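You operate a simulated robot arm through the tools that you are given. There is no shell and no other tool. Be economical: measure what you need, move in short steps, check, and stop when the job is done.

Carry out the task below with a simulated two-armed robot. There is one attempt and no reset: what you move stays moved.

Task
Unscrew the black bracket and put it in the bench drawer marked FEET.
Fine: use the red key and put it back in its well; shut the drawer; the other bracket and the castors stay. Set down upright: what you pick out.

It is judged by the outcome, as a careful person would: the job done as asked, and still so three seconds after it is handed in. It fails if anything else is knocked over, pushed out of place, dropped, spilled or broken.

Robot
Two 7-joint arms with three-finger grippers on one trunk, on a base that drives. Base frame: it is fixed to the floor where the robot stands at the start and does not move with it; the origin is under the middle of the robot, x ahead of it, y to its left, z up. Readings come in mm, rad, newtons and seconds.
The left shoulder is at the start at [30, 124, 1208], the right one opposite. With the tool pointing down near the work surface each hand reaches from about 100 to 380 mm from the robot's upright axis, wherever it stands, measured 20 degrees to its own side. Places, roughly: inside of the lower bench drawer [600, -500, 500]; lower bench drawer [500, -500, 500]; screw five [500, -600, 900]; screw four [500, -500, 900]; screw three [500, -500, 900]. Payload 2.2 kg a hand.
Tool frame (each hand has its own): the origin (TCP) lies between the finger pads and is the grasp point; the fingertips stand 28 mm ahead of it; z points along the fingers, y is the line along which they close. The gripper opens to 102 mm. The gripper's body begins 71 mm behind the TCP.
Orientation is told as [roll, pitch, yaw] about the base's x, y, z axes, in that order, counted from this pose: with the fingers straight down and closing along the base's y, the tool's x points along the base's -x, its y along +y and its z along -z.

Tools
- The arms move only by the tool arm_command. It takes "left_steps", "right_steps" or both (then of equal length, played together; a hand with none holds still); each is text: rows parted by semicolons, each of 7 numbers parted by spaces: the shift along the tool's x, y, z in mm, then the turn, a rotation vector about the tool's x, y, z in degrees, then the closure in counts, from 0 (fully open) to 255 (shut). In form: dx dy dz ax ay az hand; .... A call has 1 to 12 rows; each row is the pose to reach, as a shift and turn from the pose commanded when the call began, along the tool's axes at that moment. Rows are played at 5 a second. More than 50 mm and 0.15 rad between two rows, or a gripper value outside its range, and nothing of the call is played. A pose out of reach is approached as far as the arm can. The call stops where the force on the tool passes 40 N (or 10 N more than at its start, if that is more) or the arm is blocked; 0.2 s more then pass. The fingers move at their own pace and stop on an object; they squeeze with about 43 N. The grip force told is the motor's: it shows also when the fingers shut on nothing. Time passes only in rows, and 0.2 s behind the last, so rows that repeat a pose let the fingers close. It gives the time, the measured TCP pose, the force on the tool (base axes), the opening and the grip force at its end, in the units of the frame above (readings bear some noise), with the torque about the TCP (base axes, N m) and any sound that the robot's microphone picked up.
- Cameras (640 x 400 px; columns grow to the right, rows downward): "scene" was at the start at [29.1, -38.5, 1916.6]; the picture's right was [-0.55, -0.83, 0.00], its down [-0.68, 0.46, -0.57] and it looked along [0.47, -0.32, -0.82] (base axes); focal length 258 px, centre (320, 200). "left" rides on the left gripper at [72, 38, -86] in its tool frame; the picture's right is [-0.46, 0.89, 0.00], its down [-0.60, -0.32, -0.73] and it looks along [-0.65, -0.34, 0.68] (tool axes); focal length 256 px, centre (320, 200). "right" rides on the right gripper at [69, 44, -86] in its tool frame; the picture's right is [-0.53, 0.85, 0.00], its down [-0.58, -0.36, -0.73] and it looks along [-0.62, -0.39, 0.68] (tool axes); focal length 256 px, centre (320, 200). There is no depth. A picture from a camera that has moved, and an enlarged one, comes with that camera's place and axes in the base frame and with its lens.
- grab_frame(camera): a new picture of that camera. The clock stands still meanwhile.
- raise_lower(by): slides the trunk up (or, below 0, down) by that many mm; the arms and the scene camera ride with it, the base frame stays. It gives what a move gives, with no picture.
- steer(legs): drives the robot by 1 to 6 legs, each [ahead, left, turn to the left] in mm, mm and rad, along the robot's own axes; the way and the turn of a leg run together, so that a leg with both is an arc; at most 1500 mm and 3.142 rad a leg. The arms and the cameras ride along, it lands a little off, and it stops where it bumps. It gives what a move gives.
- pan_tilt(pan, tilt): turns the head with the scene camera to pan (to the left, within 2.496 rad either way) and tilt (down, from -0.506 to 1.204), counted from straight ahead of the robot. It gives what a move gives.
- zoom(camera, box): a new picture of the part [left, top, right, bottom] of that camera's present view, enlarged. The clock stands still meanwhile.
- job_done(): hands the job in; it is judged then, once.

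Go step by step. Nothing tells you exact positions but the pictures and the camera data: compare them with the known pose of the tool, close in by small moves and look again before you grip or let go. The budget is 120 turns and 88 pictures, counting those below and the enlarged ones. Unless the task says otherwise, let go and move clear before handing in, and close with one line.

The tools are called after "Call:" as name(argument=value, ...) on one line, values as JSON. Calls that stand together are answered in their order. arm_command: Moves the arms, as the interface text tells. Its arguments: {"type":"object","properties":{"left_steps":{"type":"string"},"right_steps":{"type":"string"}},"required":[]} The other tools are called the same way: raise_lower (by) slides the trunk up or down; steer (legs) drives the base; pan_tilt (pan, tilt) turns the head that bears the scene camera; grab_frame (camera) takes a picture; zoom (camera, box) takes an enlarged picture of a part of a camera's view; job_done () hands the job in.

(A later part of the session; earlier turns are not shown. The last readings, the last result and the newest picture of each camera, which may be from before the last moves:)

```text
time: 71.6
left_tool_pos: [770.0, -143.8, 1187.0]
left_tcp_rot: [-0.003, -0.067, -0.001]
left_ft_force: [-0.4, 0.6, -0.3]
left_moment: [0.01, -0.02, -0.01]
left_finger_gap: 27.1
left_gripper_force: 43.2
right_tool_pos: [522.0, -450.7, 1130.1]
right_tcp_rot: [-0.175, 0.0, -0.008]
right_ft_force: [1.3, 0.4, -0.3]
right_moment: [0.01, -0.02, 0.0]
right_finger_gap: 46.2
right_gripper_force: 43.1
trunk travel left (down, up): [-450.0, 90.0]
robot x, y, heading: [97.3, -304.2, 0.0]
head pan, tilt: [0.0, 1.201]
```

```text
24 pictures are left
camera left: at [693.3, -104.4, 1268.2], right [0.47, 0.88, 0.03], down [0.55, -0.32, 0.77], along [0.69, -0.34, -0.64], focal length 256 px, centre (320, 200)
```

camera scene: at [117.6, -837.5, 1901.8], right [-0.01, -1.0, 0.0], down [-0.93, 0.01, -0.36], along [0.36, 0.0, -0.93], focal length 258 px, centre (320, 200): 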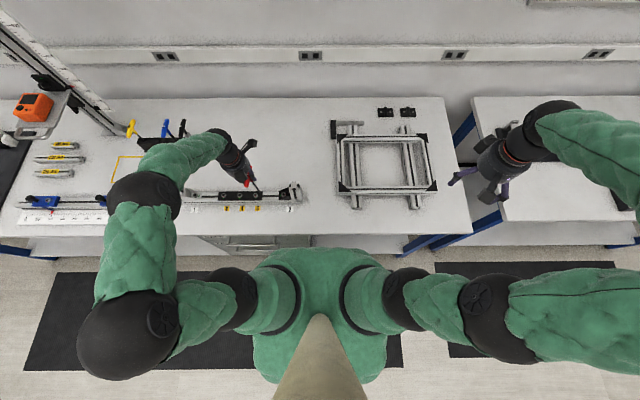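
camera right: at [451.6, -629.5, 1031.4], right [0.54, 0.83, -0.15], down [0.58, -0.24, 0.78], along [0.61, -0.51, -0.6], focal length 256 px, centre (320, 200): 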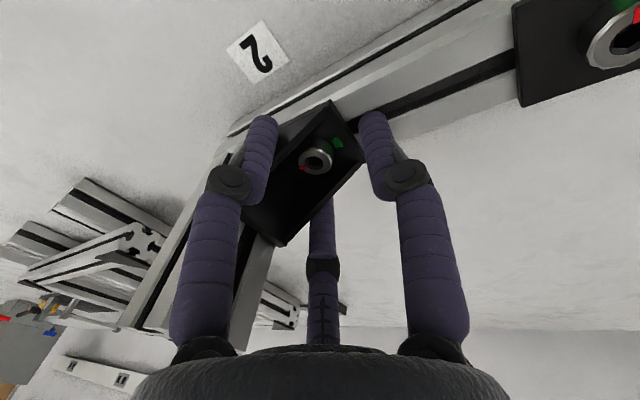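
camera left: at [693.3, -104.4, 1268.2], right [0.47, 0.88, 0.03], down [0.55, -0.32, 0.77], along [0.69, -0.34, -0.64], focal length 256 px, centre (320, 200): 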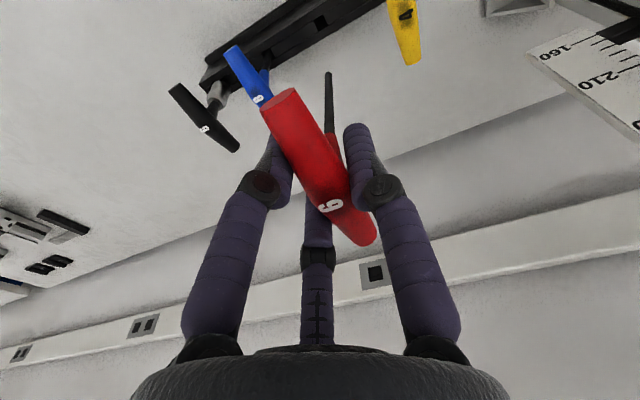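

The tip is computed right above the well within about a millimetre. I lower 70 mm and check closely.

Call:
arm_command(left_steps="1.4 0 20 0 0 0 255; 2.8 0 40 0 0 0 255; 4.2 0 60 0 0 0 255; 5.2 0 75 0 0 0 255; 5.2 0 75 0 0 0 255")

Call:
zoom(camera="left", box=[270, 10, 390, 100])

Call:
zoom(camera="scene", box=[240, 80, 340, 160])

```text
time: 72.8
left_tool_pos: [770.3, -146.0, 1112.0]
left_tcp_rot: [-0.005, -0.068, -0.002]
left_ft_force: [0.4, 0.3, -2.1]
left_moment: [0.0, 0.0, 0.02]
left_finger_gap: 27.4
left_gripper_force: 43.3
right_tool_pos: [521.2, -451.1, 1130.7]
right_tcp_rot: [-0.174, 0.0, -0.007]
right_ft_force: [0.4, 0.4, -0.7]
right_moment: [0.01, 0.02, -0.02]
right_finger_gap: 46.2
right_gripper_force: 43.3
trunk travel left (down, up): [-450.0, 90.0]
robot x, y, heading: [96.4, -301.0, -0.008]
head pan, tilt: [0.0, 1.201]
```

```text
4.44 times, centred on (330, 55) of left
camera zoom: at [692.9, -105.7, 1192.9], right [0.46, 0.88, 0.03], down [0.55, -0.32, 0.77], along [0.69, -0.34, -0.64], focal length 1138 px, centre (276, 844)
```

zoom: 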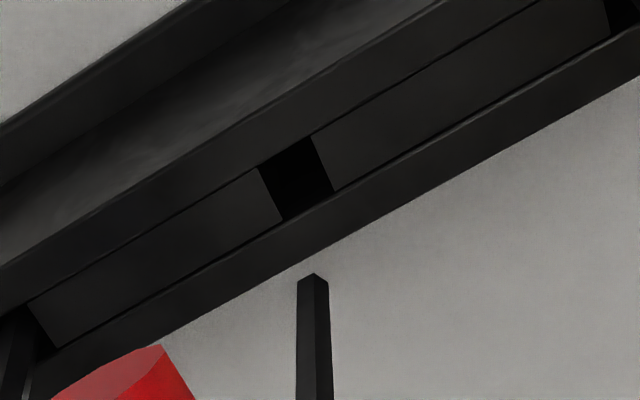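

```text
5.00 times, centred on (290, 120) of scene
camera zoom: at [123.2, -299.4, 1901.6], right [-0.01, -1.0, 0.0], down [-0.93, 0.01, -0.36], along [0.36, 0.0, -0.93], focal length 1289 px, centre (470, 600)
```

zoom: 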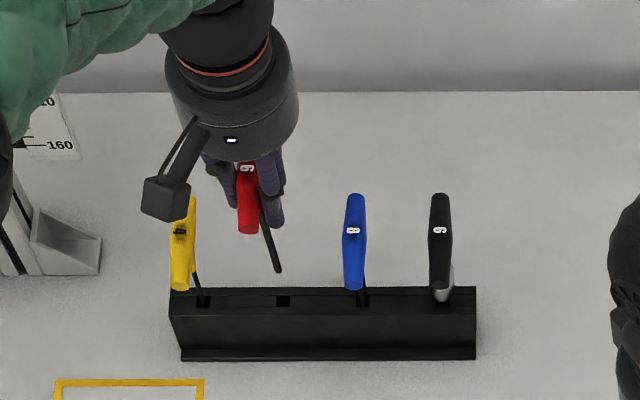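

Well mouth ≈(779.5, −137.4, 941), tip ≈(783.7, −137.8, 976). I shift −4 mm in x, lower 27 mm and look.

Call:
arm_command(left_steps="3 0.4 5 0 0 0 255; 4.7 0.4 12 0 0 0 255; 5.4 0.4 20 0 0 0 255; 5.8 0.4 27 0 0 0 255; 5.8 0.4 27 0 0 0 255")

Call:
zoom(camera="left", box=[270, 10, 390, 100])

```text
time: 74.0
left_tool_pos: [765.7, -144.7, 1084.2]
left_tcp_rot: [-0.003, -0.069, -0.004]
left_ft_force: [-0.4, 0.4, -0.7]
left_moment: [-0.04, 0.03, 0.01]
left_finger_gap: 27.2
left_gripper_force: 43.2
right_tool_pos: [522.0, -450.6, 1129.6]
right_tcp_rot: [-0.176, -0.001, -0.007]
right_ft_force: [0.3, -0.6, -0.1]
right_moment: [-0.01, 0.0, -0.02]
right_finger_gap: 46.3
right_gripper_force: 42.5
trunk travel left (down, up): [-450.0, 90.0]
robot x, y, heading: [97.8, -302.4, -0.006]
head pan, tilt: [0.0, 1.201]
```

```text
4.44 times, centred on (330, 55) of left
camera zoom: at [688.2, -105.2, 1165.0], right [0.47, 0.88, 0.03], down [0.55, -0.32, 0.77], along [0.69, -0.34, -0.64], focal length 1138 px, centre (276, 844)
```

zoom: 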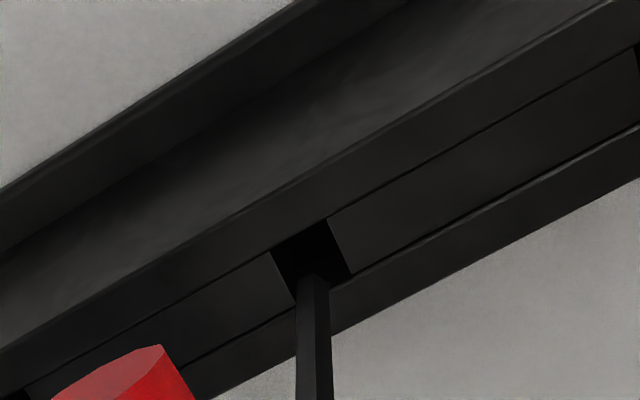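

Aligned over the square well. I lower 22 mm watching the force.

Call:
arm_command(left_steps="0.3 0 5 0 0 0 255; 0.7 0 10 0 0 0 255; 1.1 0 16 0 0 0 255; 1.5 0 22 0 0 0 255; 1.5 0 22 0 0 0 255")

Call:
zoom(camera="left", box=[270, 30, 390, 120])

```text
time: 75.2
left_tool_pos: [765.1, -145.6, 1061.3]
left_tcp_rot: [-0.004, -0.067, -0.002]
left_ft_force: [-0.1, -0.1, -1.4]
left_moment: [0.01, -0.01, -0.02]
left_finger_gap: 27.2
left_gripper_force: 43.0
right_tool_pos: [522.0, -450.8, 1129.4]
right_tcp_rot: [-0.174, 0.001, -0.008]
right_ft_force: [-0.4, 0.3, 0.0]
right_moment: [0.03, 0.04, -0.02]
right_finger_gap: 46.3
right_gripper_force: 42.9
trunk travel left (down, up): [-450.0, 90.0]
robot x, y, heading: [98.0, -299.2, -0.006]
head pan, tilt: [0.0, 1.201]
```

```text
4.44 times, centred on (330, 75) of left
camera zoom: at [688.0, -105.8, 1142.6], right [0.47, 0.88, 0.03], down [0.55, -0.32, 0.77], along [0.69, -0.34, -0.64], focal length 1138 px, centre (276, 756)
```

zoom: 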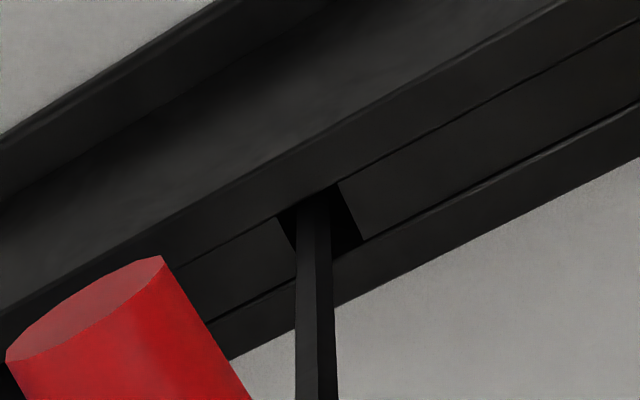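

The shaft is in the well without touching. I lower on toward the original height.

Call:
arm_command(left_steps="0.5 0 8 0 0 0 255; 1.1 0 16 0 0 0 255; 1.6 0 24 0 0 0 255; 2.1 0 31 0 0 0 255; 2.4 0 36 0 0 0 255; 2.6 0 38.5 0 0 0 255; 2.6 0 38.5 0 0 0 255")

```text
time: 76.8
left_tool_pos: [766.5, -146.1, 1023.5]
left_tcp_rot: [-0.003, -0.071, 0.0]
left_ft_force: [9.2, -0.2, 2.5]
left_moment: [0.04, -0.8, -0.03]
left_finger_gap: 27.2
left_gripper_force: 43.1
right_tool_pos: [523.2, -450.9, 1129.2]
right_tcp_rot: [-0.173, 0.001, -0.008]
right_ft_force: [-0.2, -0.2, -1.3]
right_moment: [-0.01, 0.01, -0.02]
right_finger_gap: 46.2
right_gripper_force: 42.7
trunk travel left (down, up): [-450.0, 90.0]
robot x, y, heading: [97.0, -300.6, -0.011]
head pan, tilt: [0.0, 1.201]
```

Nearly down, with slight wall pressure toward +x. I ease 1 mm and finish.

Call:
arm_command(left_steps="-1 0 0 0 0 0 255; -1 0 1.5 0 0 0 255; -1 0 3 0 0 0 255; -1 0 4.5 0 0 0 255; -1 0 4.5 0 0 0 255")

Call:
grab_frame(camera="left")

```text
time: 78.0
left_tool_pos: [766.5, -145.8, 1021.3]
left_tcp_rot: [-0.003, -0.073, 0.001]
left_ft_force: [6.4, -1.1, 17.5]
left_moment: [-0.03, -0.39, -0.08]
left_finger_gap: 27.5
left_gripper_force: 42.3
right_tool_pos: [520.9, -450.6, 1129.3]
right_tcp_rot: [-0.176, 0.0, -0.007]
right_ft_force: [-0.1, 0.1, -1.7]
right_moment: [0.02, 0.02, -0.01]
right_finger_gap: 46.3
right_gripper_force: 42.4
trunk travel left (down, up): [-450.0, 90.0]
robot x, y, heading: [97.7, -299.6, -0.006]
head pan, tilt: [0.0, 1.201]
```

```text
19 pictures are left
camera left: at [690.0, -106.0, 1101.5], right [0.46, 0.89, 0.03], down [0.55, -0.32, 0.77], along [0.69, -0.34, -0.63], focal length 256 px, centre (320, 200)
```

left: 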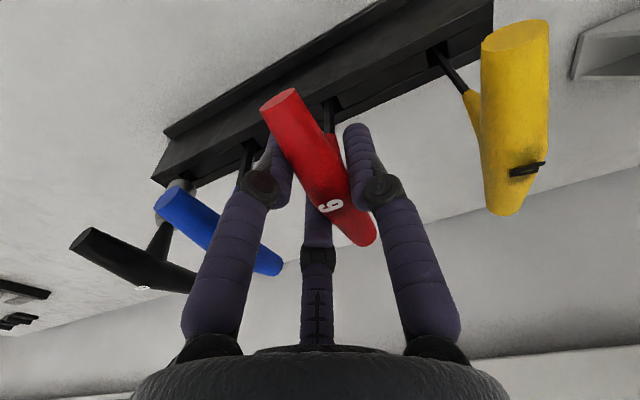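

The key is seated at its original height. I relieve the push, open to the same clearance as at pick-up, and lift away.

Call:
arm_command(left_steps="0 0 -1.2 0 0 0 255; 0 0 -1.2 0 0 0 150; 0 0 -1.2 0 0 0 95; 0 0 -1.2 0 0 0 92; -0.7 0 -10 0 0 0 92; -1.4 0 -20 0 0 0 92; -2.7 0 -40 0 0 0 92; -4.8 0 -70 0 0 0 92; -7.5 0 -110 0 0 0 92; -10 0 -150 0 0 0 92; -10 0 -150 0 0 0 92")

Call:
grab_frame(camera="left")

```text
time: 80.4
left_tool_pos: [765.4, -144.7, 1166.3]
left_tcp_rot: [-0.003, -0.067, -0.001]
left_ft_force: [-0.7, -1.3, -0.5]
left_moment: [0.0, 0.0, 0.0]
left_finger_gap: 65.0
left_gripper_force: 0.1
right_tool_pos: [521.8, -451.4, 1129.4]
right_tcp_rot: [-0.173, 0.001, -0.005]
right_ft_force: [0.2, -0.8, -0.1]
right_moment: [0.01, 0.02, -0.02]
right_finger_gap: 46.0
right_gripper_force: 43.4
trunk travel left (down, up): [-450.0, 90.0]
robot x, y, heading: [96.8, -298.4, -0.003]
head pan, tilt: [0.0, 1.201]
```

```text
18 pictures are left
camera left: at [688.8, -105.7, 1247.7], right [0.47, 0.88, 0.03], down [0.55, -0.32, 0.77], along [0.69, -0.34, -0.64], focal length 256 px, centre (320, 200)
```

left: 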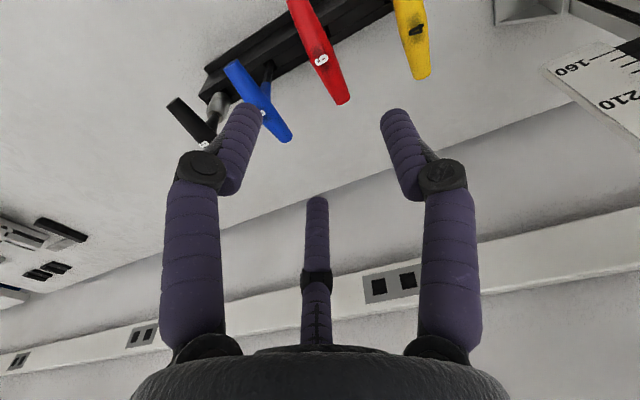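

The red key stands in its well again. Next the drawer: I retract the left hand, back the robot off and centre on the drawer, then look.

Call:
arm_command(left_steps="40 0 0 0 1 0 92; 80 0 0 0 2 0 92; 120 0 0 0 4 0 92; 160 0 0 0 4 0 92; 200 0 0 0 4 0 92; 240 0 0 0 4 0 60")

Call:
steer(legs=[[-370, 0, 0], [0, -200, 0]])

Call:
pan_tilt(pan=0, tilt=0.95)

Call:
grab_frame(camera="scene")

```text
time: 81.8
left_tool_pos: [525.6, -143.0, 1153.9]
left_tcp_rot: [-0.004, 0.001, -0.003]
left_ft_force: [-0.5, 0.0, 0.2]
left_moment: [0.01, -0.01, 0.0]
left_finger_gap: 77.9
left_gripper_force: 0.2
right_tool_pos: [521.2, -451.2, 1131.1]
right_tcp_rot: [-0.175, -0.002, -0.006]
right_ft_force: [-0.3, -0.1, 0.1]
right_moment: [0.02, -0.04, 0.0]
right_finger_gap: 46.2
right_gripper_force: 43.0
trunk travel left (down, up): [-450.0, 90.0]
robot x, y, heading: [95.8, -299.7, -0.004]
head pan, tilt: [0.0, 1.201]
```

```text
time: 85.4
left_tool_pos: [155.0, -342.5, 1154.8]
left_tcp_rot: [-0.003, 0.002, 0.005]
left_ft_force: [-0.4, -0.7, -0.7]
left_moment: [0.03, -0.01, 0.01]
left_finger_gap: 77.6
left_gripper_force: 0.1
right_tool_pos: [150.7, -650.3, 1130.0]
right_tcp_rot: [-0.174, -0.001, -0.002]
right_ft_force: [0.1, 0.1, -0.3]
right_moment: [0.05, 0.0, -0.04]
right_finger_gap: 46.3
right_gripper_force: 43.3
trunk travel left (down, up): [-450.0, 90.0]
robot x, y, heading: [-270.8, -499.2, -0.003]
head pan, tilt: [0.0, 1.201]
```

```text
time: 86.2
left_tool_pos: [155.1, -342.1, 1155.7]
left_tcp_rot: [-0.004, 0.0, 0.003]
left_ft_force: [0.0, 0.9, -0.1]
left_moment: [-0.03, -0.03, 0.02]
left_finger_gap: 78.0
left_gripper_force: 0.1
right_tool_pos: [150.8, -648.7, 1130.2]
right_tcp_rot: [-0.173, 0.0, -0.002]
right_ft_force: [0.4, 0.5, -0.4]
right_moment: [0.02, 0.0, -0.01]
right_finger_gap: 46.5
right_gripper_force: 42.7
trunk travel left (down, up): [-450.0, 90.0]
robot x, y, heading: [-274.8, -502.6, -0.001]
head pan, tilt: [0.0, 0.949]
```

```text
17 pictures are left
camera scene: at [-231.4, -498.7, 1917.7], right [0.0, -1.0, 0.0], down [-0.81, 0.0, -0.58], along [0.58, 0.0, -0.81], focal length 258 px, centre (320, 200)
```

scene: 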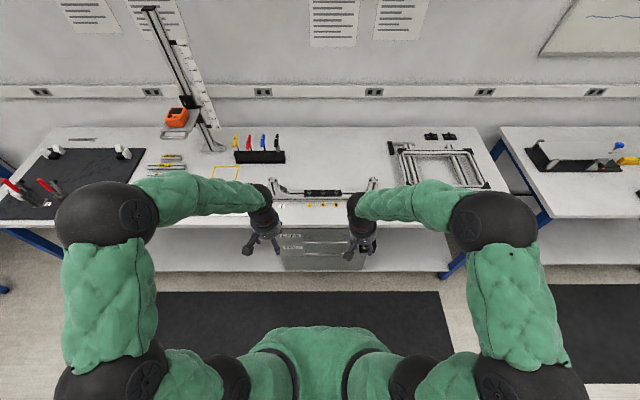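

I lower the trunk 300 mm (both hands are in front of the bench) and look at the drawers.

Call:
raise_lower(by=-300)

Call:
zoom(camera="scene", box=[250, 170, 410, 290])

```text
time: 89.2
left_tool_pos: [154.1, -341.8, 855.1]
left_tcp_rot: [-0.003, 0.003, 0.005]
left_ft_force: [0.0, -0.4, 0.0]
left_moment: [-0.02, -0.01, -0.02]
left_finger_gap: 78.3
left_gripper_force: 0.0
right_tool_pos: [151.1, -649.1, 829.9]
right_tcp_rot: [-0.175, -0.001, -0.001]
right_ft_force: [-0.4, 0.8, -1.0]
right_moment: [0.02, -0.03, 0.01]
right_finger_gap: 46.2
right_gripper_force: 42.9
trunk travel left (down, up): [-150.0, 390.0]
robot x, y, heading: [-272.6, -500.1, 0.0]
head pan, tilt: [0.0, 0.949]
```

```text
3.33 times, centred on (330, 230) of scene
camera zoom: at [-231.5, -499.0, 1617.9], right [0.0, -1.0, 0.0], down [-0.81, 0.0, -0.58], along [0.58, 0.0, -0.81], focal length 859 px, centre (287, 100)
```

zoom: 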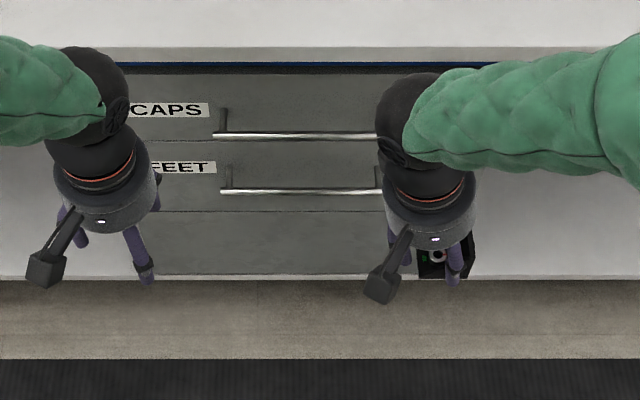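

Lower handle: bar about (359, −406…−628, 577), drawer front x≈398, drawer z≈446–644. I turn the left hand to point forward with its single finger up (a 120° rotation in two calls).

Call:
arm_command(left_steps="0 0 0 -4.9 -4.9 4.9 60; 0 0 0 -9.8 -9.8 9.8 60; 0 0 0 -14.7 -14.7 14.7 60; 0 0 0 -19.6 -19.6 19.6 60; 0 0 0 -24.5 -24.5 24.5 60; 0 0 0 -29.4 -29.4 29.4 60; 0 0 0 -34.3 -34.3 34.3 60; 0 0 0 -39.2 -39.2 39.2 60; 0 0 0 -44.1 -44.1 44.1 60; 0 0 0 -49 -49 49 60; 0 0 0 -53.9 -53.9 53.9 60; 0 0 0 -58.8 -58.8 58.8 60")

Call:
arm_command(left_steps="0 0 0 -4.9 -4.9 4.9 60; 0 0 0 -9 -9 9 60; 0 0 0 -10.5 -10.5 10.5 60")

```text
time: 91.8
left_tool_pos: [155.3, -349.1, 856.8]
left_tcp_rot: [1.368, -0.166, -1.361]
left_ft_force: [0.2, 0.8, -0.1]
left_moment: [0.0, 0.04, 0.02]
left_finger_gap: 78.0
left_gripper_force: 0.1
left hand out of reach, approached as far as the arm can: row 12
right_tool_pos: [150.3, -648.2, 830.0]
right_tcp_rot: [-0.174, 0.0, -0.001]
right_ft_force: [0.5, 0.4, -0.7]
right_moment: [0.03, 0.05, 0.0]
right_finger_gap: 46.1
right_gripper_force: 42.8
trunk travel left (down, up): [-150.0, 390.0]
robot x, y, heading: [-271.6, -500.0, -0.002]
head pan, tilt: [0.0, 0.949]
```

```text
time: 92.6
left_tool_pos: [147.0, -389.6, 855.4]
left_tcp_rot: [1.474, -0.082, -1.461]
left_ft_force: [-0.1, 0.0, -0.7]
left_moment: [-0.02, 0.01, -0.01]
left_finger_gap: 78.2
left_gripper_force: 0.1
left hand out of reach, approached as far as the arm can: row 1, 2, 3
right_tool_pos: [151.6, -648.2, 830.0]
right_tcp_rot: [-0.175, -0.002, -0.001]
right_ft_force: [-0.7, -1.0, -0.7]
right_moment: [0.04, -0.01, -0.03]
right_finger_gap: 46.2
right_gripper_force: 43.6
trunk travel left (down, up): [-150.0, 390.0]
robot x, y, heading: [-275.3, -499.7, -0.001]
head pan, tilt: [0.0, 0.949]
```

The orientation is nearly reached; the arm is cramped there. I lower the trunk 120 mm more and move the hand down and across toward the handle, staying 70 mm in front of it.

Call:
raise_lower(by=-120)

Call:
arm_command(left_steps="-20 -20 20 0 0 0 60; -40 -40 40 0 0 0 60; -60 -60 60 0 0 0 60; -80 -80 80 0 0 0 60; -100 -100 90 0 0 0 60; -115 -120 90 0 0 0 60; -128 -140 90 0 0 0 60; -128 -155 90 0 0 0 60; -128 -166 90 0 0 0 60; -128 -166 90 0 0 0 60")

Call:
zoom(camera="scene", box=[250, 170, 410, 290])

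```text
time: 94.1
left_tool_pos: [147.5, -389.7, 734.3]
left_tcp_rot: [1.474, -0.081, -1.458]
left_ft_force: [-0.1, -0.3, 0.8]
left_moment: [0.05, 0.01, -0.03]
left_finger_gap: 78.4
left_gripper_force: 0.1
right_tool_pos: [151.2, -648.8, 710.8]
right_tcp_rot: [-0.174, 0.002, -0.001]
right_ft_force: [-0.8, 0.4, -0.7]
right_moment: [-0.01, -0.01, -0.03]
right_finger_gap: 46.1
right_gripper_force: 42.8
trunk travel left (down, up): [-30.0, 510.0]
robot x, y, heading: [-273.3, -500.6, -0.003]
head pan, tilt: [0.0, 0.949]
```

```text
time: 96.3
left_tool_pos: [235.4, -521.2, 569.6]
left_tcp_rot: [1.475, -0.081, -1.46]
left_ft_force: [0.4, 0.2, 0.3]
left_moment: [0.0, 0.01, 0.0]
left_finger_gap: 77.8
left_gripper_force: 0.0
right_tool_pos: [151.1, -647.6, 709.6]
right_tcp_rot: [-0.175, -0.001, -0.003]
right_ft_force: [-0.1, -0.1, -1.6]
right_moment: [-0.02, 0.0, 0.0]
right_finger_gap: 46.3
right_gripper_force: 42.5
trunk travel left (down, up): [-30.0, 510.0]
robot x, y, heading: [-276.1, -501.4, -0.007]
head pan, tilt: [0.0, 0.949]
```

```text
3.33 times, centred on (330, 230) of scene
camera zoom: at [-231.4, -499.2, 1497.8], right [0.0, -1.0, 0.0], down [-0.81, 0.0, -0.58], along [0.58, 0.0, -0.81], focal length 859 px, centre (287, 100)
```

zoom: 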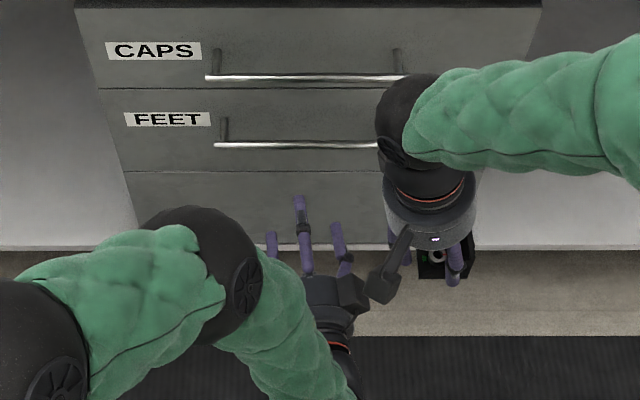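

The hand is right in front of the FEET handle. I advance so the bar enters between the single finger (above) and the pair (below).

Call:
arm_command(left_steps="-2 -5 25 0 0 0 60; -4 -3 50 0 0 0 60; -6 -1 75 0 0 0 60; -7 1 95 0 0 0 60; -8 2 108 0 0 0 60; -9 3 118 0 0 0 60; -9 3 118 0 0 0 60")

Call:
grab_frame(camera="left")

```text
time: 97.9
left_tool_pos: [355.3, -518.5, 563.6]
left_tcp_rot: [1.474, -0.079, -1.459]
left_ft_force: [0.3, 0.8, 0.1]
left_moment: [0.02, -0.01, -0.01]
left_finger_gap: 78.2
left_gripper_force: 0.1
right_tool_pos: [150.6, -648.6, 710.5]
right_tcp_rot: [-0.175, -0.001, -0.001]
right_ft_force: [-0.4, -0.2, -0.4]
right_moment: [-0.01, 0.0, 0.01]
right_finger_gap: 46.2
right_gripper_force: 42.8
trunk travel left (down, up): [-30.0, 510.0]
robot x, y, heading: [-272.4, -501.8, 0.004]
head pan, tilt: [0.0, 0.949]
```

```text
14 pictures are left
camera left: at [265.0, -450.8, 603.5], right [0.13, -0.38, 0.92], down [-0.68, -0.7, -0.2], along [0.72, -0.6, -0.35], focal length 256 px, centre (320, 200)
```

left: 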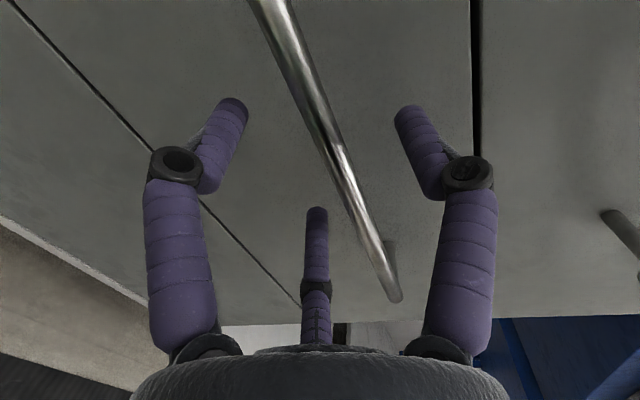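

The bar is between the fingers. I close on it.

Call:
arm_command(left_steps="0 0 0 0 0 0 120; 0 0 0 0 0 0 180; 0 0 0 0 0 0 255; 0 0 0 0 0 0 255; 0 0 0 0 0 0 255")

```text
time: 99.1
left_tool_pos: [356.4, -519.2, 570.0]
left_tcp_rot: [1.488, -0.08, -1.46]
left_ft_force: [2.0, 1.9, 29.2]
left_moment: [0.58, -0.1, -0.15]
left_finger_gap: 20.6
left_gripper_force: 45.3
right_tool_pos: [149.7, -648.2, 711.2]
right_tcp_rot: [-0.175, -0.002, -0.001]
right_ft_force: [-0.9, -0.1, -0.3]
right_moment: [0.01, -0.03, -0.01]
right_finger_gap: 46.4
right_gripper_force: 42.9
trunk travel left (down, up): [-30.0, 510.0]
robot x, y, heading: [-272.9, -499.5, -0.001]
head pan, tilt: [0.0, 0.949]
```

Gripped (bar 5 mm higher than the hand's line). I relieve the vertical load, then pull the drawer by backing the base 120 mm first.

Call:
arm_command(left_steps="0 1.5 0 0 0 0 255; 0 3 0 0 0 0 255; 0 3 0 0 0 0 255")

Call:
steer(legs=[[-120, 0, 0]])

```text
time: 99.9
left_tool_pos: [354.3, -518.2, 569.3]
left_tcp_rot: [1.482, -0.083, -1.459]
left_ft_force: [4.6, 2.1, 27.8]
left_moment: [0.7, -0.1, 0.02]
left_finger_gap: 20.5
left_gripper_force: 45.1
right_tool_pos: [150.3, -648.3, 709.8]
right_tcp_rot: [-0.175, -0.002, -0.001]
right_ft_force: [0.1, -0.4, -0.6]
right_moment: [0.04, 0.01, -0.04]
right_finger_gap: 46.0
right_gripper_force: 43.2
trunk travel left (down, up): [-30.0, 510.0]
robot x, y, heading: [-273.6, -503.4, -0.003]
head pan, tilt: [0.0, 0.949]
```

```text
time: 101.1
left_tool_pos: [234.0, -517.6, 570.2]
left_tcp_rot: [1.482, -0.082, -1.458]
left_ft_force: [-1.5, 7.8, 29.2]
left_moment: [0.79, -0.11, -0.02]
left_finger_gap: 20.4
left_gripper_force: 45.0
right_tool_pos: [30.8, -648.0, 709.3]
right_tcp_rot: [-0.174, -0.002, -0.004]
right_ft_force: [0.0, 0.2, -0.6]
right_moment: [0.02, -0.02, -0.01]
right_finger_gap: 46.1
right_gripper_force: 43.8
trunk travel left (down, up): [-30.0, 510.0]
robot x, y, heading: [-392.6, -506.3, 0.0]
head pan, tilt: [0.0, 0.949]
```

No rise in pull force; I back off another 110 mm and look.

Call:
steer(legs=[[-110, 0, 0]])

Call:
grab_frame(camera="scene")

```text
time: 102.3
left_tool_pos: [125.7, -519.2, 568.7]
left_tcp_rot: [1.482, -0.083, -1.459]
left_ft_force: [-0.9, 7.4, 14.0]
left_moment: [0.97, -0.02, 0.09]
left_finger_gap: 20.3
left_gripper_force: 44.1
right_tool_pos: [-78.2, -647.5, 711.6]
right_tcp_rot: [-0.174, -0.002, -0.002]
right_ft_force: [0.3, -0.2, -0.5]
right_moment: [-0.02, 0.0, -0.01]
right_finger_gap: 46.3
right_gripper_force: 42.7
trunk travel left (down, up): [-30.0, 510.0]
robot x, y, heading: [-501.4, -498.6, -0.002]
head pan, tilt: [0.0, 0.949]
```

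```text
13 pictures are left
camera scene: at [-461.3, -498.2, 1497.9], right [0.0, -1.0, 0.0], down [-0.81, 0.0, -0.58], along [0.58, 0.0, -0.81], focal length 258 px, centre (320, 200)
```

scene: 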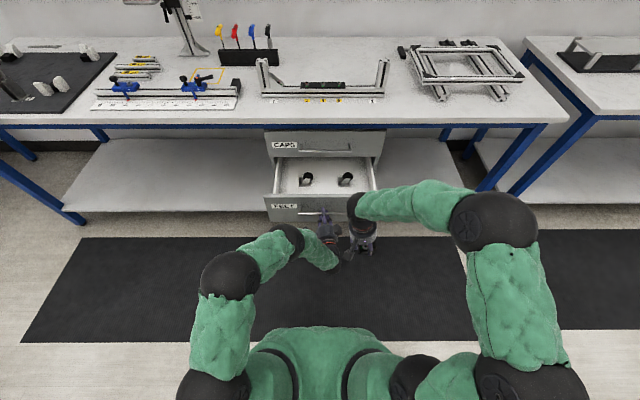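

The FEET drawer is open with two feet in it. I enlarge to find free space.

Call:
zoom(camera="scene", box=[250, 130, 400, 240])

```text
3.64 times, centred on (325, 185) of scene
camera zoom: at [-461.3, -498.2, 1497.9], right [0.0, -1.0, 0.0], down [-0.81, 0.0, -0.58], along [0.58, 0.0, -0.81], focal length 937 px, centre (302, 254)
```

zoom: 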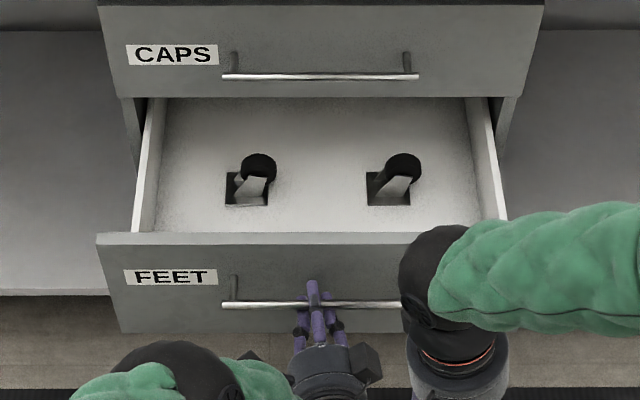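

Those are castors standing in the drawer's rear half, so the front-middle area is free. I release the handle, back the left hand off and swing it up and left, out of the way.

Call:
arm_command(left_steps="0 0 0 0 0 0 120; 0 0 0 0 0 0 60; 0 0 0 0 0 0 60; 0 0 -20 0 0 0 60; 0 0 -45 0 0 0 60; 0 0 -75 0 0 0 60; 20 20 -100 0 0 0 60; 50 50 -110 0 0 0 60; 80 85 -110 0 0 0 60; 110 120 -110 0 0 0 60; 130 150 -110 0 0 0 60; 130 165 -110 0 0 0 60")

Call:
arm_command(left_steps="0 0 0 4.9 4.9 -4.9 60; 0 0 0 9.8 9.8 -9.8 60; 0 0 0 14.7 14.7 -14.7 60; 0 0 0 19.6 19.6 -19.6 60; 0 0 0 24.5 24.5 -24.5 60; 0 0 0 29.4 29.4 -29.4 60; 0 0 0 34.3 34.3 -34.3 60; 0 0 0 39.2 39.2 -39.2 60; 0 0 0 44.1 44.1 -44.1 60; 0 0 0 49 49 -49 60; 0 0 0 53.9 53.9 -53.9 60; 0 0 0 58.8 58.8 -58.8 60")

```text
time: 104.9
left_tool_pos: [4.5, -400.4, 725.6]
left_tcp_rot: [1.456, -0.075, -1.462]
left_ft_force: [11.1, 1.7, 7.5]
left_moment: [-0.09, 0.74, -0.03]
left_finger_gap: 78.0
left_gripper_force: 0.1
left hand out of reach, approached as far as the arm can: row 10, 11, 12
right_tool_pos: [-77.9, -649.1, 709.9]
right_tcp_rot: [-0.175, -0.001, -0.003]
right_ft_force: [0.6, 0.4, -0.8]
right_moment: [-0.01, 0.01, -0.03]
right_finger_gap: 45.9
right_gripper_force: 42.9
trunk travel left (down, up): [-30.0, 510.0]
robot x, y, heading: [-501.9, -498.1, -0.002]
head pan, tilt: [0.0, 0.949]
```

```text
time: 107.5
left_tool_pos: [13.6, -397.8, 734.4]
left_tcp_rot: [0.102, -0.09, -0.081]
left_ft_force: [0.3, 0.0, -0.5]
left_moment: [-0.05, -0.02, 0.0]
left_finger_gap: 77.9
left_gripper_force: 0.1
right_tool_pos: [-77.7, -649.1, 709.7]
right_tcp_rot: [-0.176, 0.0, -0.005]
right_ft_force: [1.1, 0.4, -1.3]
right_moment: [0.03, -0.02, 0.02]
right_finger_gap: 46.3
right_gripper_force: 43.2
trunk travel left (down, up): [-30.0, 510.0]
robot x, y, heading: [-501.3, -499.1, -0.004]
head pan, tilt: [0.0, 0.949]
```

Left hand is pointing down again. I draw it back a bit, raise the trunk 60 mm for clearance and drive the right hand over the open drawer.

Call:
arm_command(left_steps="20 15 0 0 0 0 60; 45 30 0 0 0 0 60; 70 45 0 0 0 0 60; 88 55 0 0 0 0 60")

Call:
raise_lower(by=60)

Call:
steer(legs=[[0, 120, 0], [330, 0, 0]])

Call:
grab_frame(camera="scene")

Call:
grab_frame(camera="right")

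```text
time: 108.5
left_tool_pos: [-67.8, -337.1, 732.6]
left_tcp_rot: [0.102, -0.094, -0.077]
left_ft_force: [0.1, 0.5, 0.0]
left_moment: [-0.03, 0.0, -0.02]
left_finger_gap: 78.3
left_gripper_force: 0.0
right_tool_pos: [-77.6, -649.0, 710.0]
right_tcp_rot: [-0.175, 0.0, -0.003]
right_ft_force: [0.3, 0.1, -0.1]
right_moment: [-0.01, 0.01, 0.01]
right_finger_gap: 46.2
right_gripper_force: 43.7
trunk travel left (down, up): [-30.0, 510.0]
robot x, y, heading: [-505.8, -498.6, -0.002]
head pan, tilt: [0.0, 0.949]
```

```text
time: 109.5
left_tool_pos: [-69.2, -337.7, 792.2]
left_tcp_rot: [0.103, -0.09, -0.079]
left_ft_force: [0.8, -0.1, 0.1]
left_moment: [0.01, 0.0, 0.02]
left_finger_gap: 78.0
left_gripper_force: 0.0
right_tool_pos: [-77.8, -648.6, 770.1]
right_tcp_rot: [-0.174, 0.001, -0.004]
right_ft_force: [0.6, 0.0, -0.2]
right_moment: [0.0, 0.02, -0.01]
right_finger_gap: 46.1
right_gripper_force: 43.2
trunk travel left (down, up): [-90.0, 450.0]
robot x, y, heading: [-497.9, -500.7, -0.005]
head pan, tilt: [0.0, 0.949]
```

```text
time: 112.5
left_tool_pos: [261.9, -222.9, 791.4]
left_tcp_rot: [0.104, -0.092, -0.083]
left_ft_force: [0.3, -0.8, 0.5]
left_moment: [0.0, 0.02, -0.03]
left_finger_gap: 77.8
left_gripper_force: 0.1
right_tool_pos: [251.7, -533.8, 770.1]
right_tcp_rot: [-0.174, 0.0, -0.009]
right_ft_force: [0.0, 0.5, -1.4]
right_moment: [0.02, 0.03, -0.01]
right_finger_gap: 45.6
right_gripper_force: 42.8
trunk travel left (down, up): [-90.0, 450.0]
robot x, y, heading: [-170.5, -382.1, -0.01]
head pan, tilt: [0.0, 0.949]
```

```text
11 pictures are left
camera scene: at [-128.4, -381.4, 1557.7], right [-0.01, -1.0, 0.0], down [-0.81, 0.01, -0.58], along [0.58, 0.0, -0.81], focal length 258 px, centre (320, 200)
```

scene: 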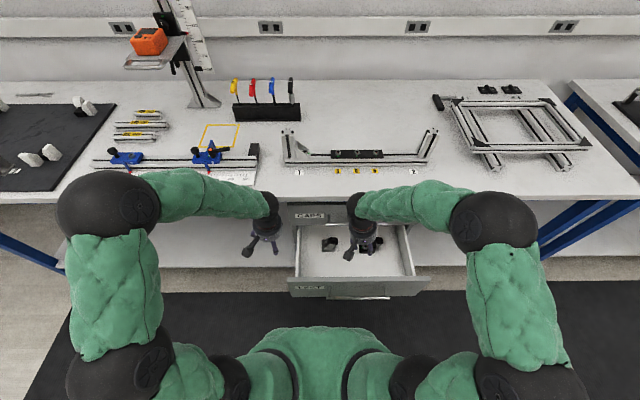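

```text
10 pictures are left
camera right: at [184.1, -475.2, 847.5], right [0.54, 0.83, -0.15], down [0.57, -0.24, 0.78], along [0.61, -0.51, -0.6], focal length 256 px, centre (320, 200)
```

right: 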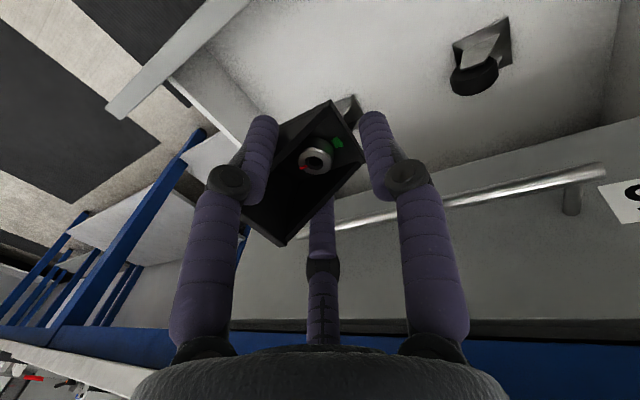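

The drawer floor is about z≈507, castors at (357, −421) and (357, −617); the place under the bracket is free. I lower by trunk then by arm to just above the floor.

Call:
raise_lower(by=-90)

Call:
arm_command(right_steps="-4 8 20 0 0 0 255; -8 12 45 0 0 0 255; -10 17 70 0 0 0 255; -10 21 92 0 0 0 255; -10 24 108 0 0 0 255; -10 24 108 0 0 0 255")

Call:
grab_frame(camera="right")

Call:
zoom(camera="scene", box=[280, 190, 440, 310])

```text
time: 113.8
left_tool_pos: [262.7, -221.5, 702.9]
left_tcp_rot: [0.104, -0.092, -0.085]
left_ft_force: [0.3, 0.3, 0.3]
left_moment: [0.01, 0.02, -0.01]
left_finger_gap: 78.2
left_gripper_force: 0.1
right_tool_pos: [251.2, -533.2, 679.8]
right_tcp_rot: [-0.174, 0.0, -0.009]
right_ft_force: [-0.4, 0.2, -1.4]
right_moment: [-0.03, 0.03, -0.03]
right_finger_gap: 46.3
right_gripper_force: 42.9
trunk travel left (down, up): [0.0, 540.0]
robot x, y, heading: [-169.8, -382.0, -0.007]
head pan, tilt: [0.0, 0.949]
```

```text
time: 115.2
left_tool_pos: [263.0, -221.7, 703.6]
left_tcp_rot: [0.102, -0.095, -0.084]
left_ft_force: [0.2, 0.6, -0.8]
left_moment: [-0.05, -0.03, 0.02]
left_finger_gap: 78.0
left_gripper_force: 0.0
right_tool_pos: [262.1, -527.8, 570.5]
right_tcp_rot: [-0.174, -0.005, -0.011]
right_ft_force: [0.2, 0.2, 18.2]
right_moment: [1.28, 1.48, -0.13]
right_finger_gap: 46.1
right_gripper_force: 42.7
trunk travel left (down, up): [0.0, 540.0]
robot x, y, heading: [-172.1, -381.4, -0.009]
head pan, tilt: [0.0, 0.949]
```

```text
9 pictures are left
camera right: at [193.6, -469.3, 648.5], right [0.54, 0.83, -0.14], down [0.57, -0.24, 0.79], along [0.62, -0.51, -0.6], focal length 256 px, centre (320, 200)
```

right: 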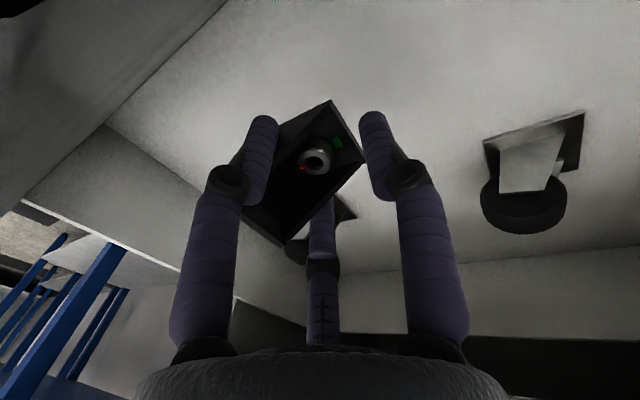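

```text
3.33 times, centred on (360, 250) of scene
camera zoom: at [-130.2, -381.2, 1468.0], right [-0.01, -1.0, 0.0], down [-0.81, 0.01, -0.58], along [0.58, 0.0, -0.81], focal length 859 px, centre (187, 33)
```

zoom: 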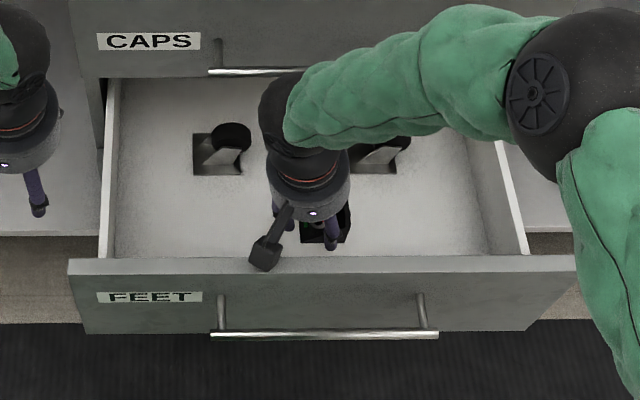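

Contact: torque shows it lies at (−80, +70) from the TCP — the wrist camera on the drawer's front panel. I lift 25 mm and turn the hand 59° about the vertical to bring the camera clear of the panel.

Call:
arm_command(right_steps="0 -1.7 -10 0 0 0 255; 0 -4.4 -25 0 0 0 255; 0 -6 -34 0 0 0 255; 0 -6 -34 0 1.46 8.27 255; 0 -6 -34 0 2.92 16.54 255; 0 -6 -34 0 4.38 24.81 255; 0 -6 -34 0 5.84 33.08 255; 0 -6 -34 0 7.3 41.35 255; 0 -6 -34 0 8.76 49.62 255; 0 -6 -34 0 10.22 57.89 255; 0 -6 -34 0 10.22 57.89 255")

Call:
zoom(camera="scene", box=[280, 190, 440, 310])

```text
time: 117.5
left_tool_pos: [262.0, -222.6, 703.8]
left_tcp_rot: [0.102, -0.092, -0.084]
left_ft_force: [0.4, -0.2, -0.6]
left_moment: [0.02, 0.0, 0.02]
left_finger_gap: 77.9
left_gripper_force: 0.0
right_tool_pos: [261.7, -529.2, 604.1]
right_tcp_rot: [-0.175, -0.001, -1.037]
right_ft_force: [-0.7, 0.1, -0.4]
right_moment: [-0.02, -0.02, 0.02]
right_finger_gap: 46.3
right_gripper_force: 43.3
trunk travel left (down, up): [0.0, 540.0]
robot x, y, heading: [-170.4, -379.0, -0.007]
head pan, tilt: [0.0, 0.949]
```

```text
3.33 times, centred on (360, 250) of scene
camera zoom: at [-129.3, -381.5, 1467.8], right [-0.01, -1.0, 0.0], down [-0.81, 0.01, -0.58], along [0.58, 0.0, -0.81], focal length 859 px, centre (187, 33)
```

zoom: 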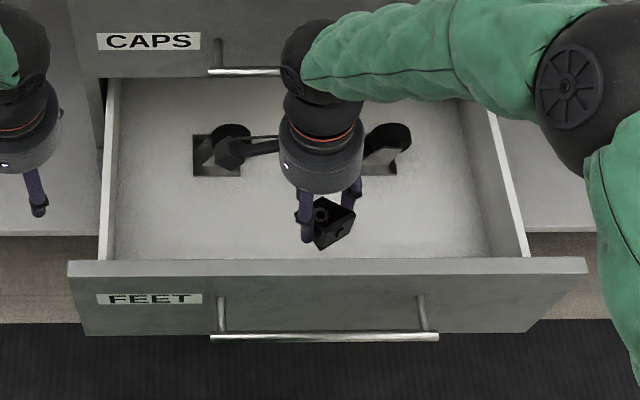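

Upright and clear of the panel now. I lower 48 mm, then creep to the floor.

Call:
arm_command(right_steps="0 2.1 12 0 0 0 255; 0 4.2 24 0 0 0 255; 0 6.3 36 0 0 0 255; 0 8.3 47 0 0 0 255; 0 8.3 47 0 0 0 255")

Call:
arm_command(right_steps="0 0.7 4 0 0 0 255; 0 1.2 7 0 0 0 255; 0 1.2 7 0 0 0 255")

```text
time: 118.8
left_tool_pos: [262.0, -222.1, 703.3]
left_tcp_rot: [0.103, -0.092, -0.083]
left_ft_force: [0.1, -0.1, 0.0]
left_moment: [0.02, 0.01, 0.03]
left_finger_gap: 78.2
left_gripper_force: 0.1
right_tool_pos: [262.0, -526.9, 555.8]
right_tcp_rot: [-0.174, -0.001, -1.036]
right_ft_force: [0.4, 0.4, -1.0]
right_moment: [0.01, -0.01, 0.04]
right_finger_gap: 46.2
right_gripper_force: 42.9
trunk travel left (down, up): [0.0, 540.0]
robot x, y, heading: [-171.9, -375.2, -0.007]
head pan, tilt: [0.0, 0.949]
```

```text
time: 119.5
left_tool_pos: [262.3, -222.1, 702.2]
left_tcp_rot: [0.103, -0.093, -0.084]
left_ft_force: [0.8, 0.0, 0.0]
left_moment: [-0.02, 0.0, 0.0]
left_finger_gap: 77.9
left_gripper_force: 0.1
right_tool_pos: [263.3, -528.2, 547.2]
right_tcp_rot: [-0.176, -0.001, -1.035]
right_ft_force: [-0.2, 0.0, -0.2]
right_moment: [0.03, -0.05, -0.01]
right_finger_gap: 46.4
right_gripper_force: 42.7
trunk travel left (down, up): [0.0, 540.0]
robot x, y, heading: [-172.1, -387.2, -0.004]
head pan, tilt: [0.0, 0.949]
```

No contact yet at 547. I creep another 8 mm.

Call:
arm_command(right_steps="0 0.35 2 0 0 0 255; 0 0.7 4 0 0 0 255; 0 1.05 6 0 0 0 255; 0 1.4 8 0 0 0 255; 0 1.4 8 0 0 0 255")

Call:
grab_frame(camera="right")

```text
time: 120.8
left_tool_pos: [262.7, -222.4, 701.9]
left_tcp_rot: [0.104, -0.094, -0.084]
left_ft_force: [0.5, 0.2, 0.8]
left_moment: [-0.01, -0.02, -0.01]
left_finger_gap: 78.2
left_gripper_force: 0.0
right_tool_pos: [262.0, -528.8, 541.1]
right_tcp_rot: [-0.174, 0.001, -1.035]
right_ft_force: [-0.3, -0.5, -0.8]
right_moment: [0.01, -0.01, -0.01]
right_finger_gap: 46.3
right_gripper_force: 42.6
trunk travel left (down, up): [0.0, 540.0]
robot x, y, heading: [-174.1, -383.3, -0.007]
head pan, tilt: [0.0, 0.949]
```

```text
6 pictures are left
camera right: at [276.9, -439.6, 618.7], right [0.99, -0.03, -0.15], down [0.09, -0.61, 0.78], along [-0.12, -0.79, -0.6], focal length 256 px, centre (320, 200)
```

right: 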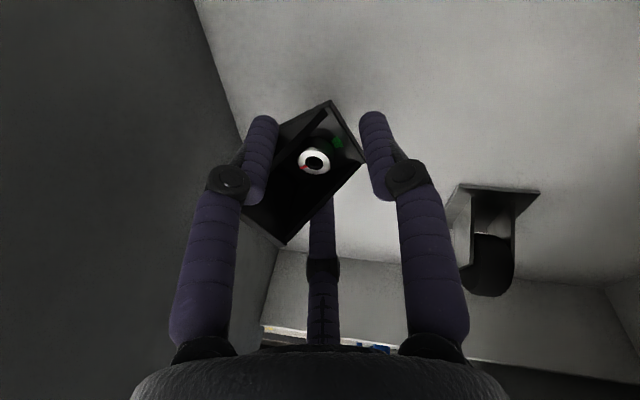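

Still above the floor. I creep down further in small steps.

Call:
arm_command(right_steps="0 0.35 2 0 0 0 255; 0 0.7 4 0 0 0 255; 0 1.05 6 0 0 0 255; 0 1.4 8 0 0 0 255; 0 1.7 10 0 0 0 255; 0 1.7 10 0 0 0 255")

```text
time: 122.2
left_tool_pos: [262.4, -222.5, 702.5]
left_tcp_rot: [0.103, -0.093, -0.084]
left_ft_force: [0.3, 0.9, 0.0]
left_moment: [-0.03, 0.02, 0.02]
left_finger_gap: 78.0
left_gripper_force: 0.1
right_tool_pos: [261.5, -529.8, 531.6]
right_tcp_rot: [-0.174, 0.0, -1.034]
right_ft_force: [0.6, 0.1, -0.7]
right_moment: [0.01, 0.01, 0.06]
right_finger_gap: 46.2
right_gripper_force: 43.4
trunk travel left (down, up): [0.0, 540.0]
robot x, y, heading: [-170.5, -384.0, -0.01]
head pan, tilt: [0.0, 0.949]
```

Call:
arm_command(right_steps="0 0.35 2 0 0 0 255; 0 0.7 4 0 0 0 255; 0 1.05 6 0 0 0 255; 0 1.4 8 0 0 0 255; 0 1.7 10 0 0 0 255; 0 1.7 10 0 0 0 255")

```text
time: 123.5
left_tool_pos: [262.2, -222.8, 702.6]
left_tcp_rot: [0.103, -0.091, -0.084]
left_ft_force: [0.1, 0.2, -0.4]
left_moment: [0.02, 0.02, 0.06]
left_finger_gap: 78.0
left_gripper_force: 0.0
right_tool_pos: [261.7, -527.5, 520.5]
right_tcp_rot: [-0.175, 0.001, -1.035]
right_ft_force: [-0.6, -0.2, 1.0]
right_moment: [0.03, -0.02, -0.01]
right_finger_gap: 46.0
right_gripper_force: 42.6
trunk travel left (down, up): [0.0, 540.0]
robot x, y, heading: [-170.6, -382.8, -0.007]
head pan, tilt: [0.0, 0.949]
```

No contact yet; I go on.

Call:
arm_command(right_steps="0 0.35 2 0 0 0 255; 0 0.7 4 0 0 0 255; 0 1.05 6 0 0 0 255; 0 1.4 8 0 0 0 255; 0 1.7 10 0 0 0 255; 0 1.7 10 0 0 0 255")

```text
time: 125.0
left_tool_pos: [262.8, -222.0, 702.8]
left_tcp_rot: [0.102, -0.091, -0.084]
left_ft_force: [-0.1, -0.7, 0.0]
left_moment: [0.02, 0.0, 0.0]
left_finger_gap: 78.1
left_gripper_force: 0.0
right_tool_pos: [260.7, -527.7, 510.3]
right_tcp_rot: [-0.175, 0.001, -1.035]
right_ft_force: [0.6, 0.1, -2.0]
right_moment: [0.02, 0.0, 0.0]
right_finger_gap: 46.3
right_gripper_force: 42.7
trunk travel left (down, up): [0.0, 540.0]
robot x, y, heading: [-170.0, -384.9, -0.005]
head pan, tilt: [0.0, 0.949]
```

Call:
grab_frame(camera="right")

```text
5 pictures are left
camera right: at [276.4, -439.7, 588.2], right [0.99, -0.03, -0.15], down [0.1, -0.61, 0.78], along [-0.12, -0.79, -0.6], focal length 256 px, centre (320, 200)
```

right: 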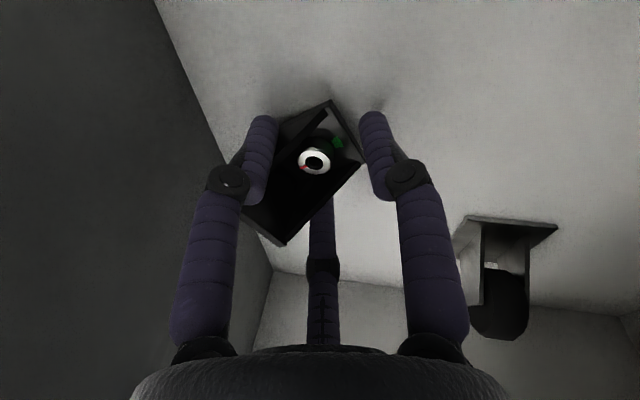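

By parallax the drawer floor is about z≈473–478, so contact should come within a few millimetres. I creep on.

Call:
arm_command(right_steps="0 0.35 2 0 0 0 255; 0 0.7 4 0 0 0 255; 0 1.05 6 0 0 0 255; 0 1.05 6 0 0 0 255")

```text
time: 126.0
left_tool_pos: [262.5, -221.9, 702.5]
left_tcp_rot: [0.105, -0.089, -0.083]
left_ft_force: [-0.6, -0.3, -0.6]
left_moment: [0.03, 0.0, -0.01]
left_finger_gap: 78.0
left_gripper_force: 0.1
right_tool_pos: [262.1, -527.7, 503.8]
right_tcp_rot: [-0.176, 0.0, -1.035]
right_ft_force: [-0.1, -0.9, -0.2]
right_moment: [0.03, 0.0, -0.01]
right_finger_gap: 46.2
right_gripper_force: 43.0
trunk travel left (down, up): [0.0, 540.0]
robot x, y, heading: [-170.6, -381.0, -0.011]
head pan, tilt: [0.0, 0.949]
```

Call:
arm_command(right_steps="0 0.35 2 0 0 0 255; 0 0.7 4 0 0 0 255; 0 1.05 6 0 0 0 255; 0 1.4 8 0 0 0 255; 0 1.4 8 0 0 0 255")

```text
time: 126.9
left_tool_pos: [261.3, -221.6, 702.6]
left_tcp_rot: [0.103, -0.094, -0.083]
left_ft_force: [0.1, 0.5, -0.2]
left_moment: [-0.01, -0.02, 0.01]
left_finger_gap: 77.7
left_gripper_force: 0.1
right_tool_pos: [267.8, -528.7, 502.0]
right_tcp_rot: [-0.164, -0.006, -1.036]
right_ft_force: [1.6, 3.9, 14.9]
right_moment: [0.02, 0.51, -0.12]
right_finger_gap: 46.3
right_gripper_force: 43.2
trunk travel left (down, up): [0.0, 540.0]
robot x, y, heading: [-171.2, -381.0, -0.009]
head pan, tilt: [0.0, 0.949]
stopped in row 4 (right hand): the force on the tool passed its limit at 44 N (the readings are from after the stop); the commanded pose is now the measured one
```

Floor contact (bracket's back edge first) at TCP z≈502. I ease up a touch and open the fingers slowly so it settles flat.

Call:
arm_command(right_steps="0 -0.1 -0.7 0 0 0 255; 0 -0.1 -0.7 0 0 0 200; 0 -0.1 -0.7 0 0 0 150; 0 -0.1 -0.7 0 0 0 130; 0 -0.1 -0.7 0 0 0 110; 0 -0.1 -0.7 0 0 0 90; 0 -0.1 -0.7 0 0 0 70; 0 -0.1 -0.7 0 0 0 60; 0 -0.1 -0.7 0 0 0 60")

Call:
grab_frame(camera="right")

```text
time: 128.9
left_tool_pos: [262.9, -222.6, 702.4]
left_tcp_rot: [0.104, -0.094, -0.084]
left_ft_force: [-0.4, -0.8, 0.5]
left_moment: [-0.02, 0.01, 0.02]
left_finger_gap: 78.3
left_gripper_force: 0.0
right_tool_pos: [265.1, -529.1, 501.5]
right_tcp_rot: [-0.168, -0.003, -1.035]
right_ft_force: [0.1, 0.8, 0.6]
right_moment: [-0.01, -0.01, 0.01]
right_finger_gap: 78.0
right_gripper_force: 0.2
trunk travel left (down, up): [0.0, 540.0]
robot x, y, heading: [-170.9, -382.7, -0.011]
head pan, tilt: [0.0, 0.949]
```

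```text
4 pictures are left
camera right: at [279.6, -440.0, 579.3], right [0.99, -0.03, -0.14], down [0.09, -0.61, 0.78], along [-0.11, -0.79, -0.6], focal length 256 px, centre (320, 200)
```

right: 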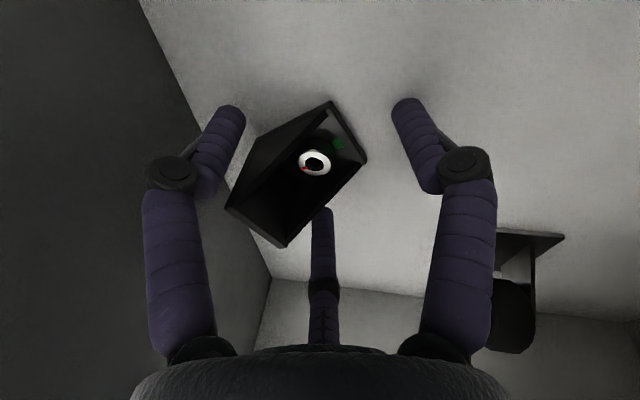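

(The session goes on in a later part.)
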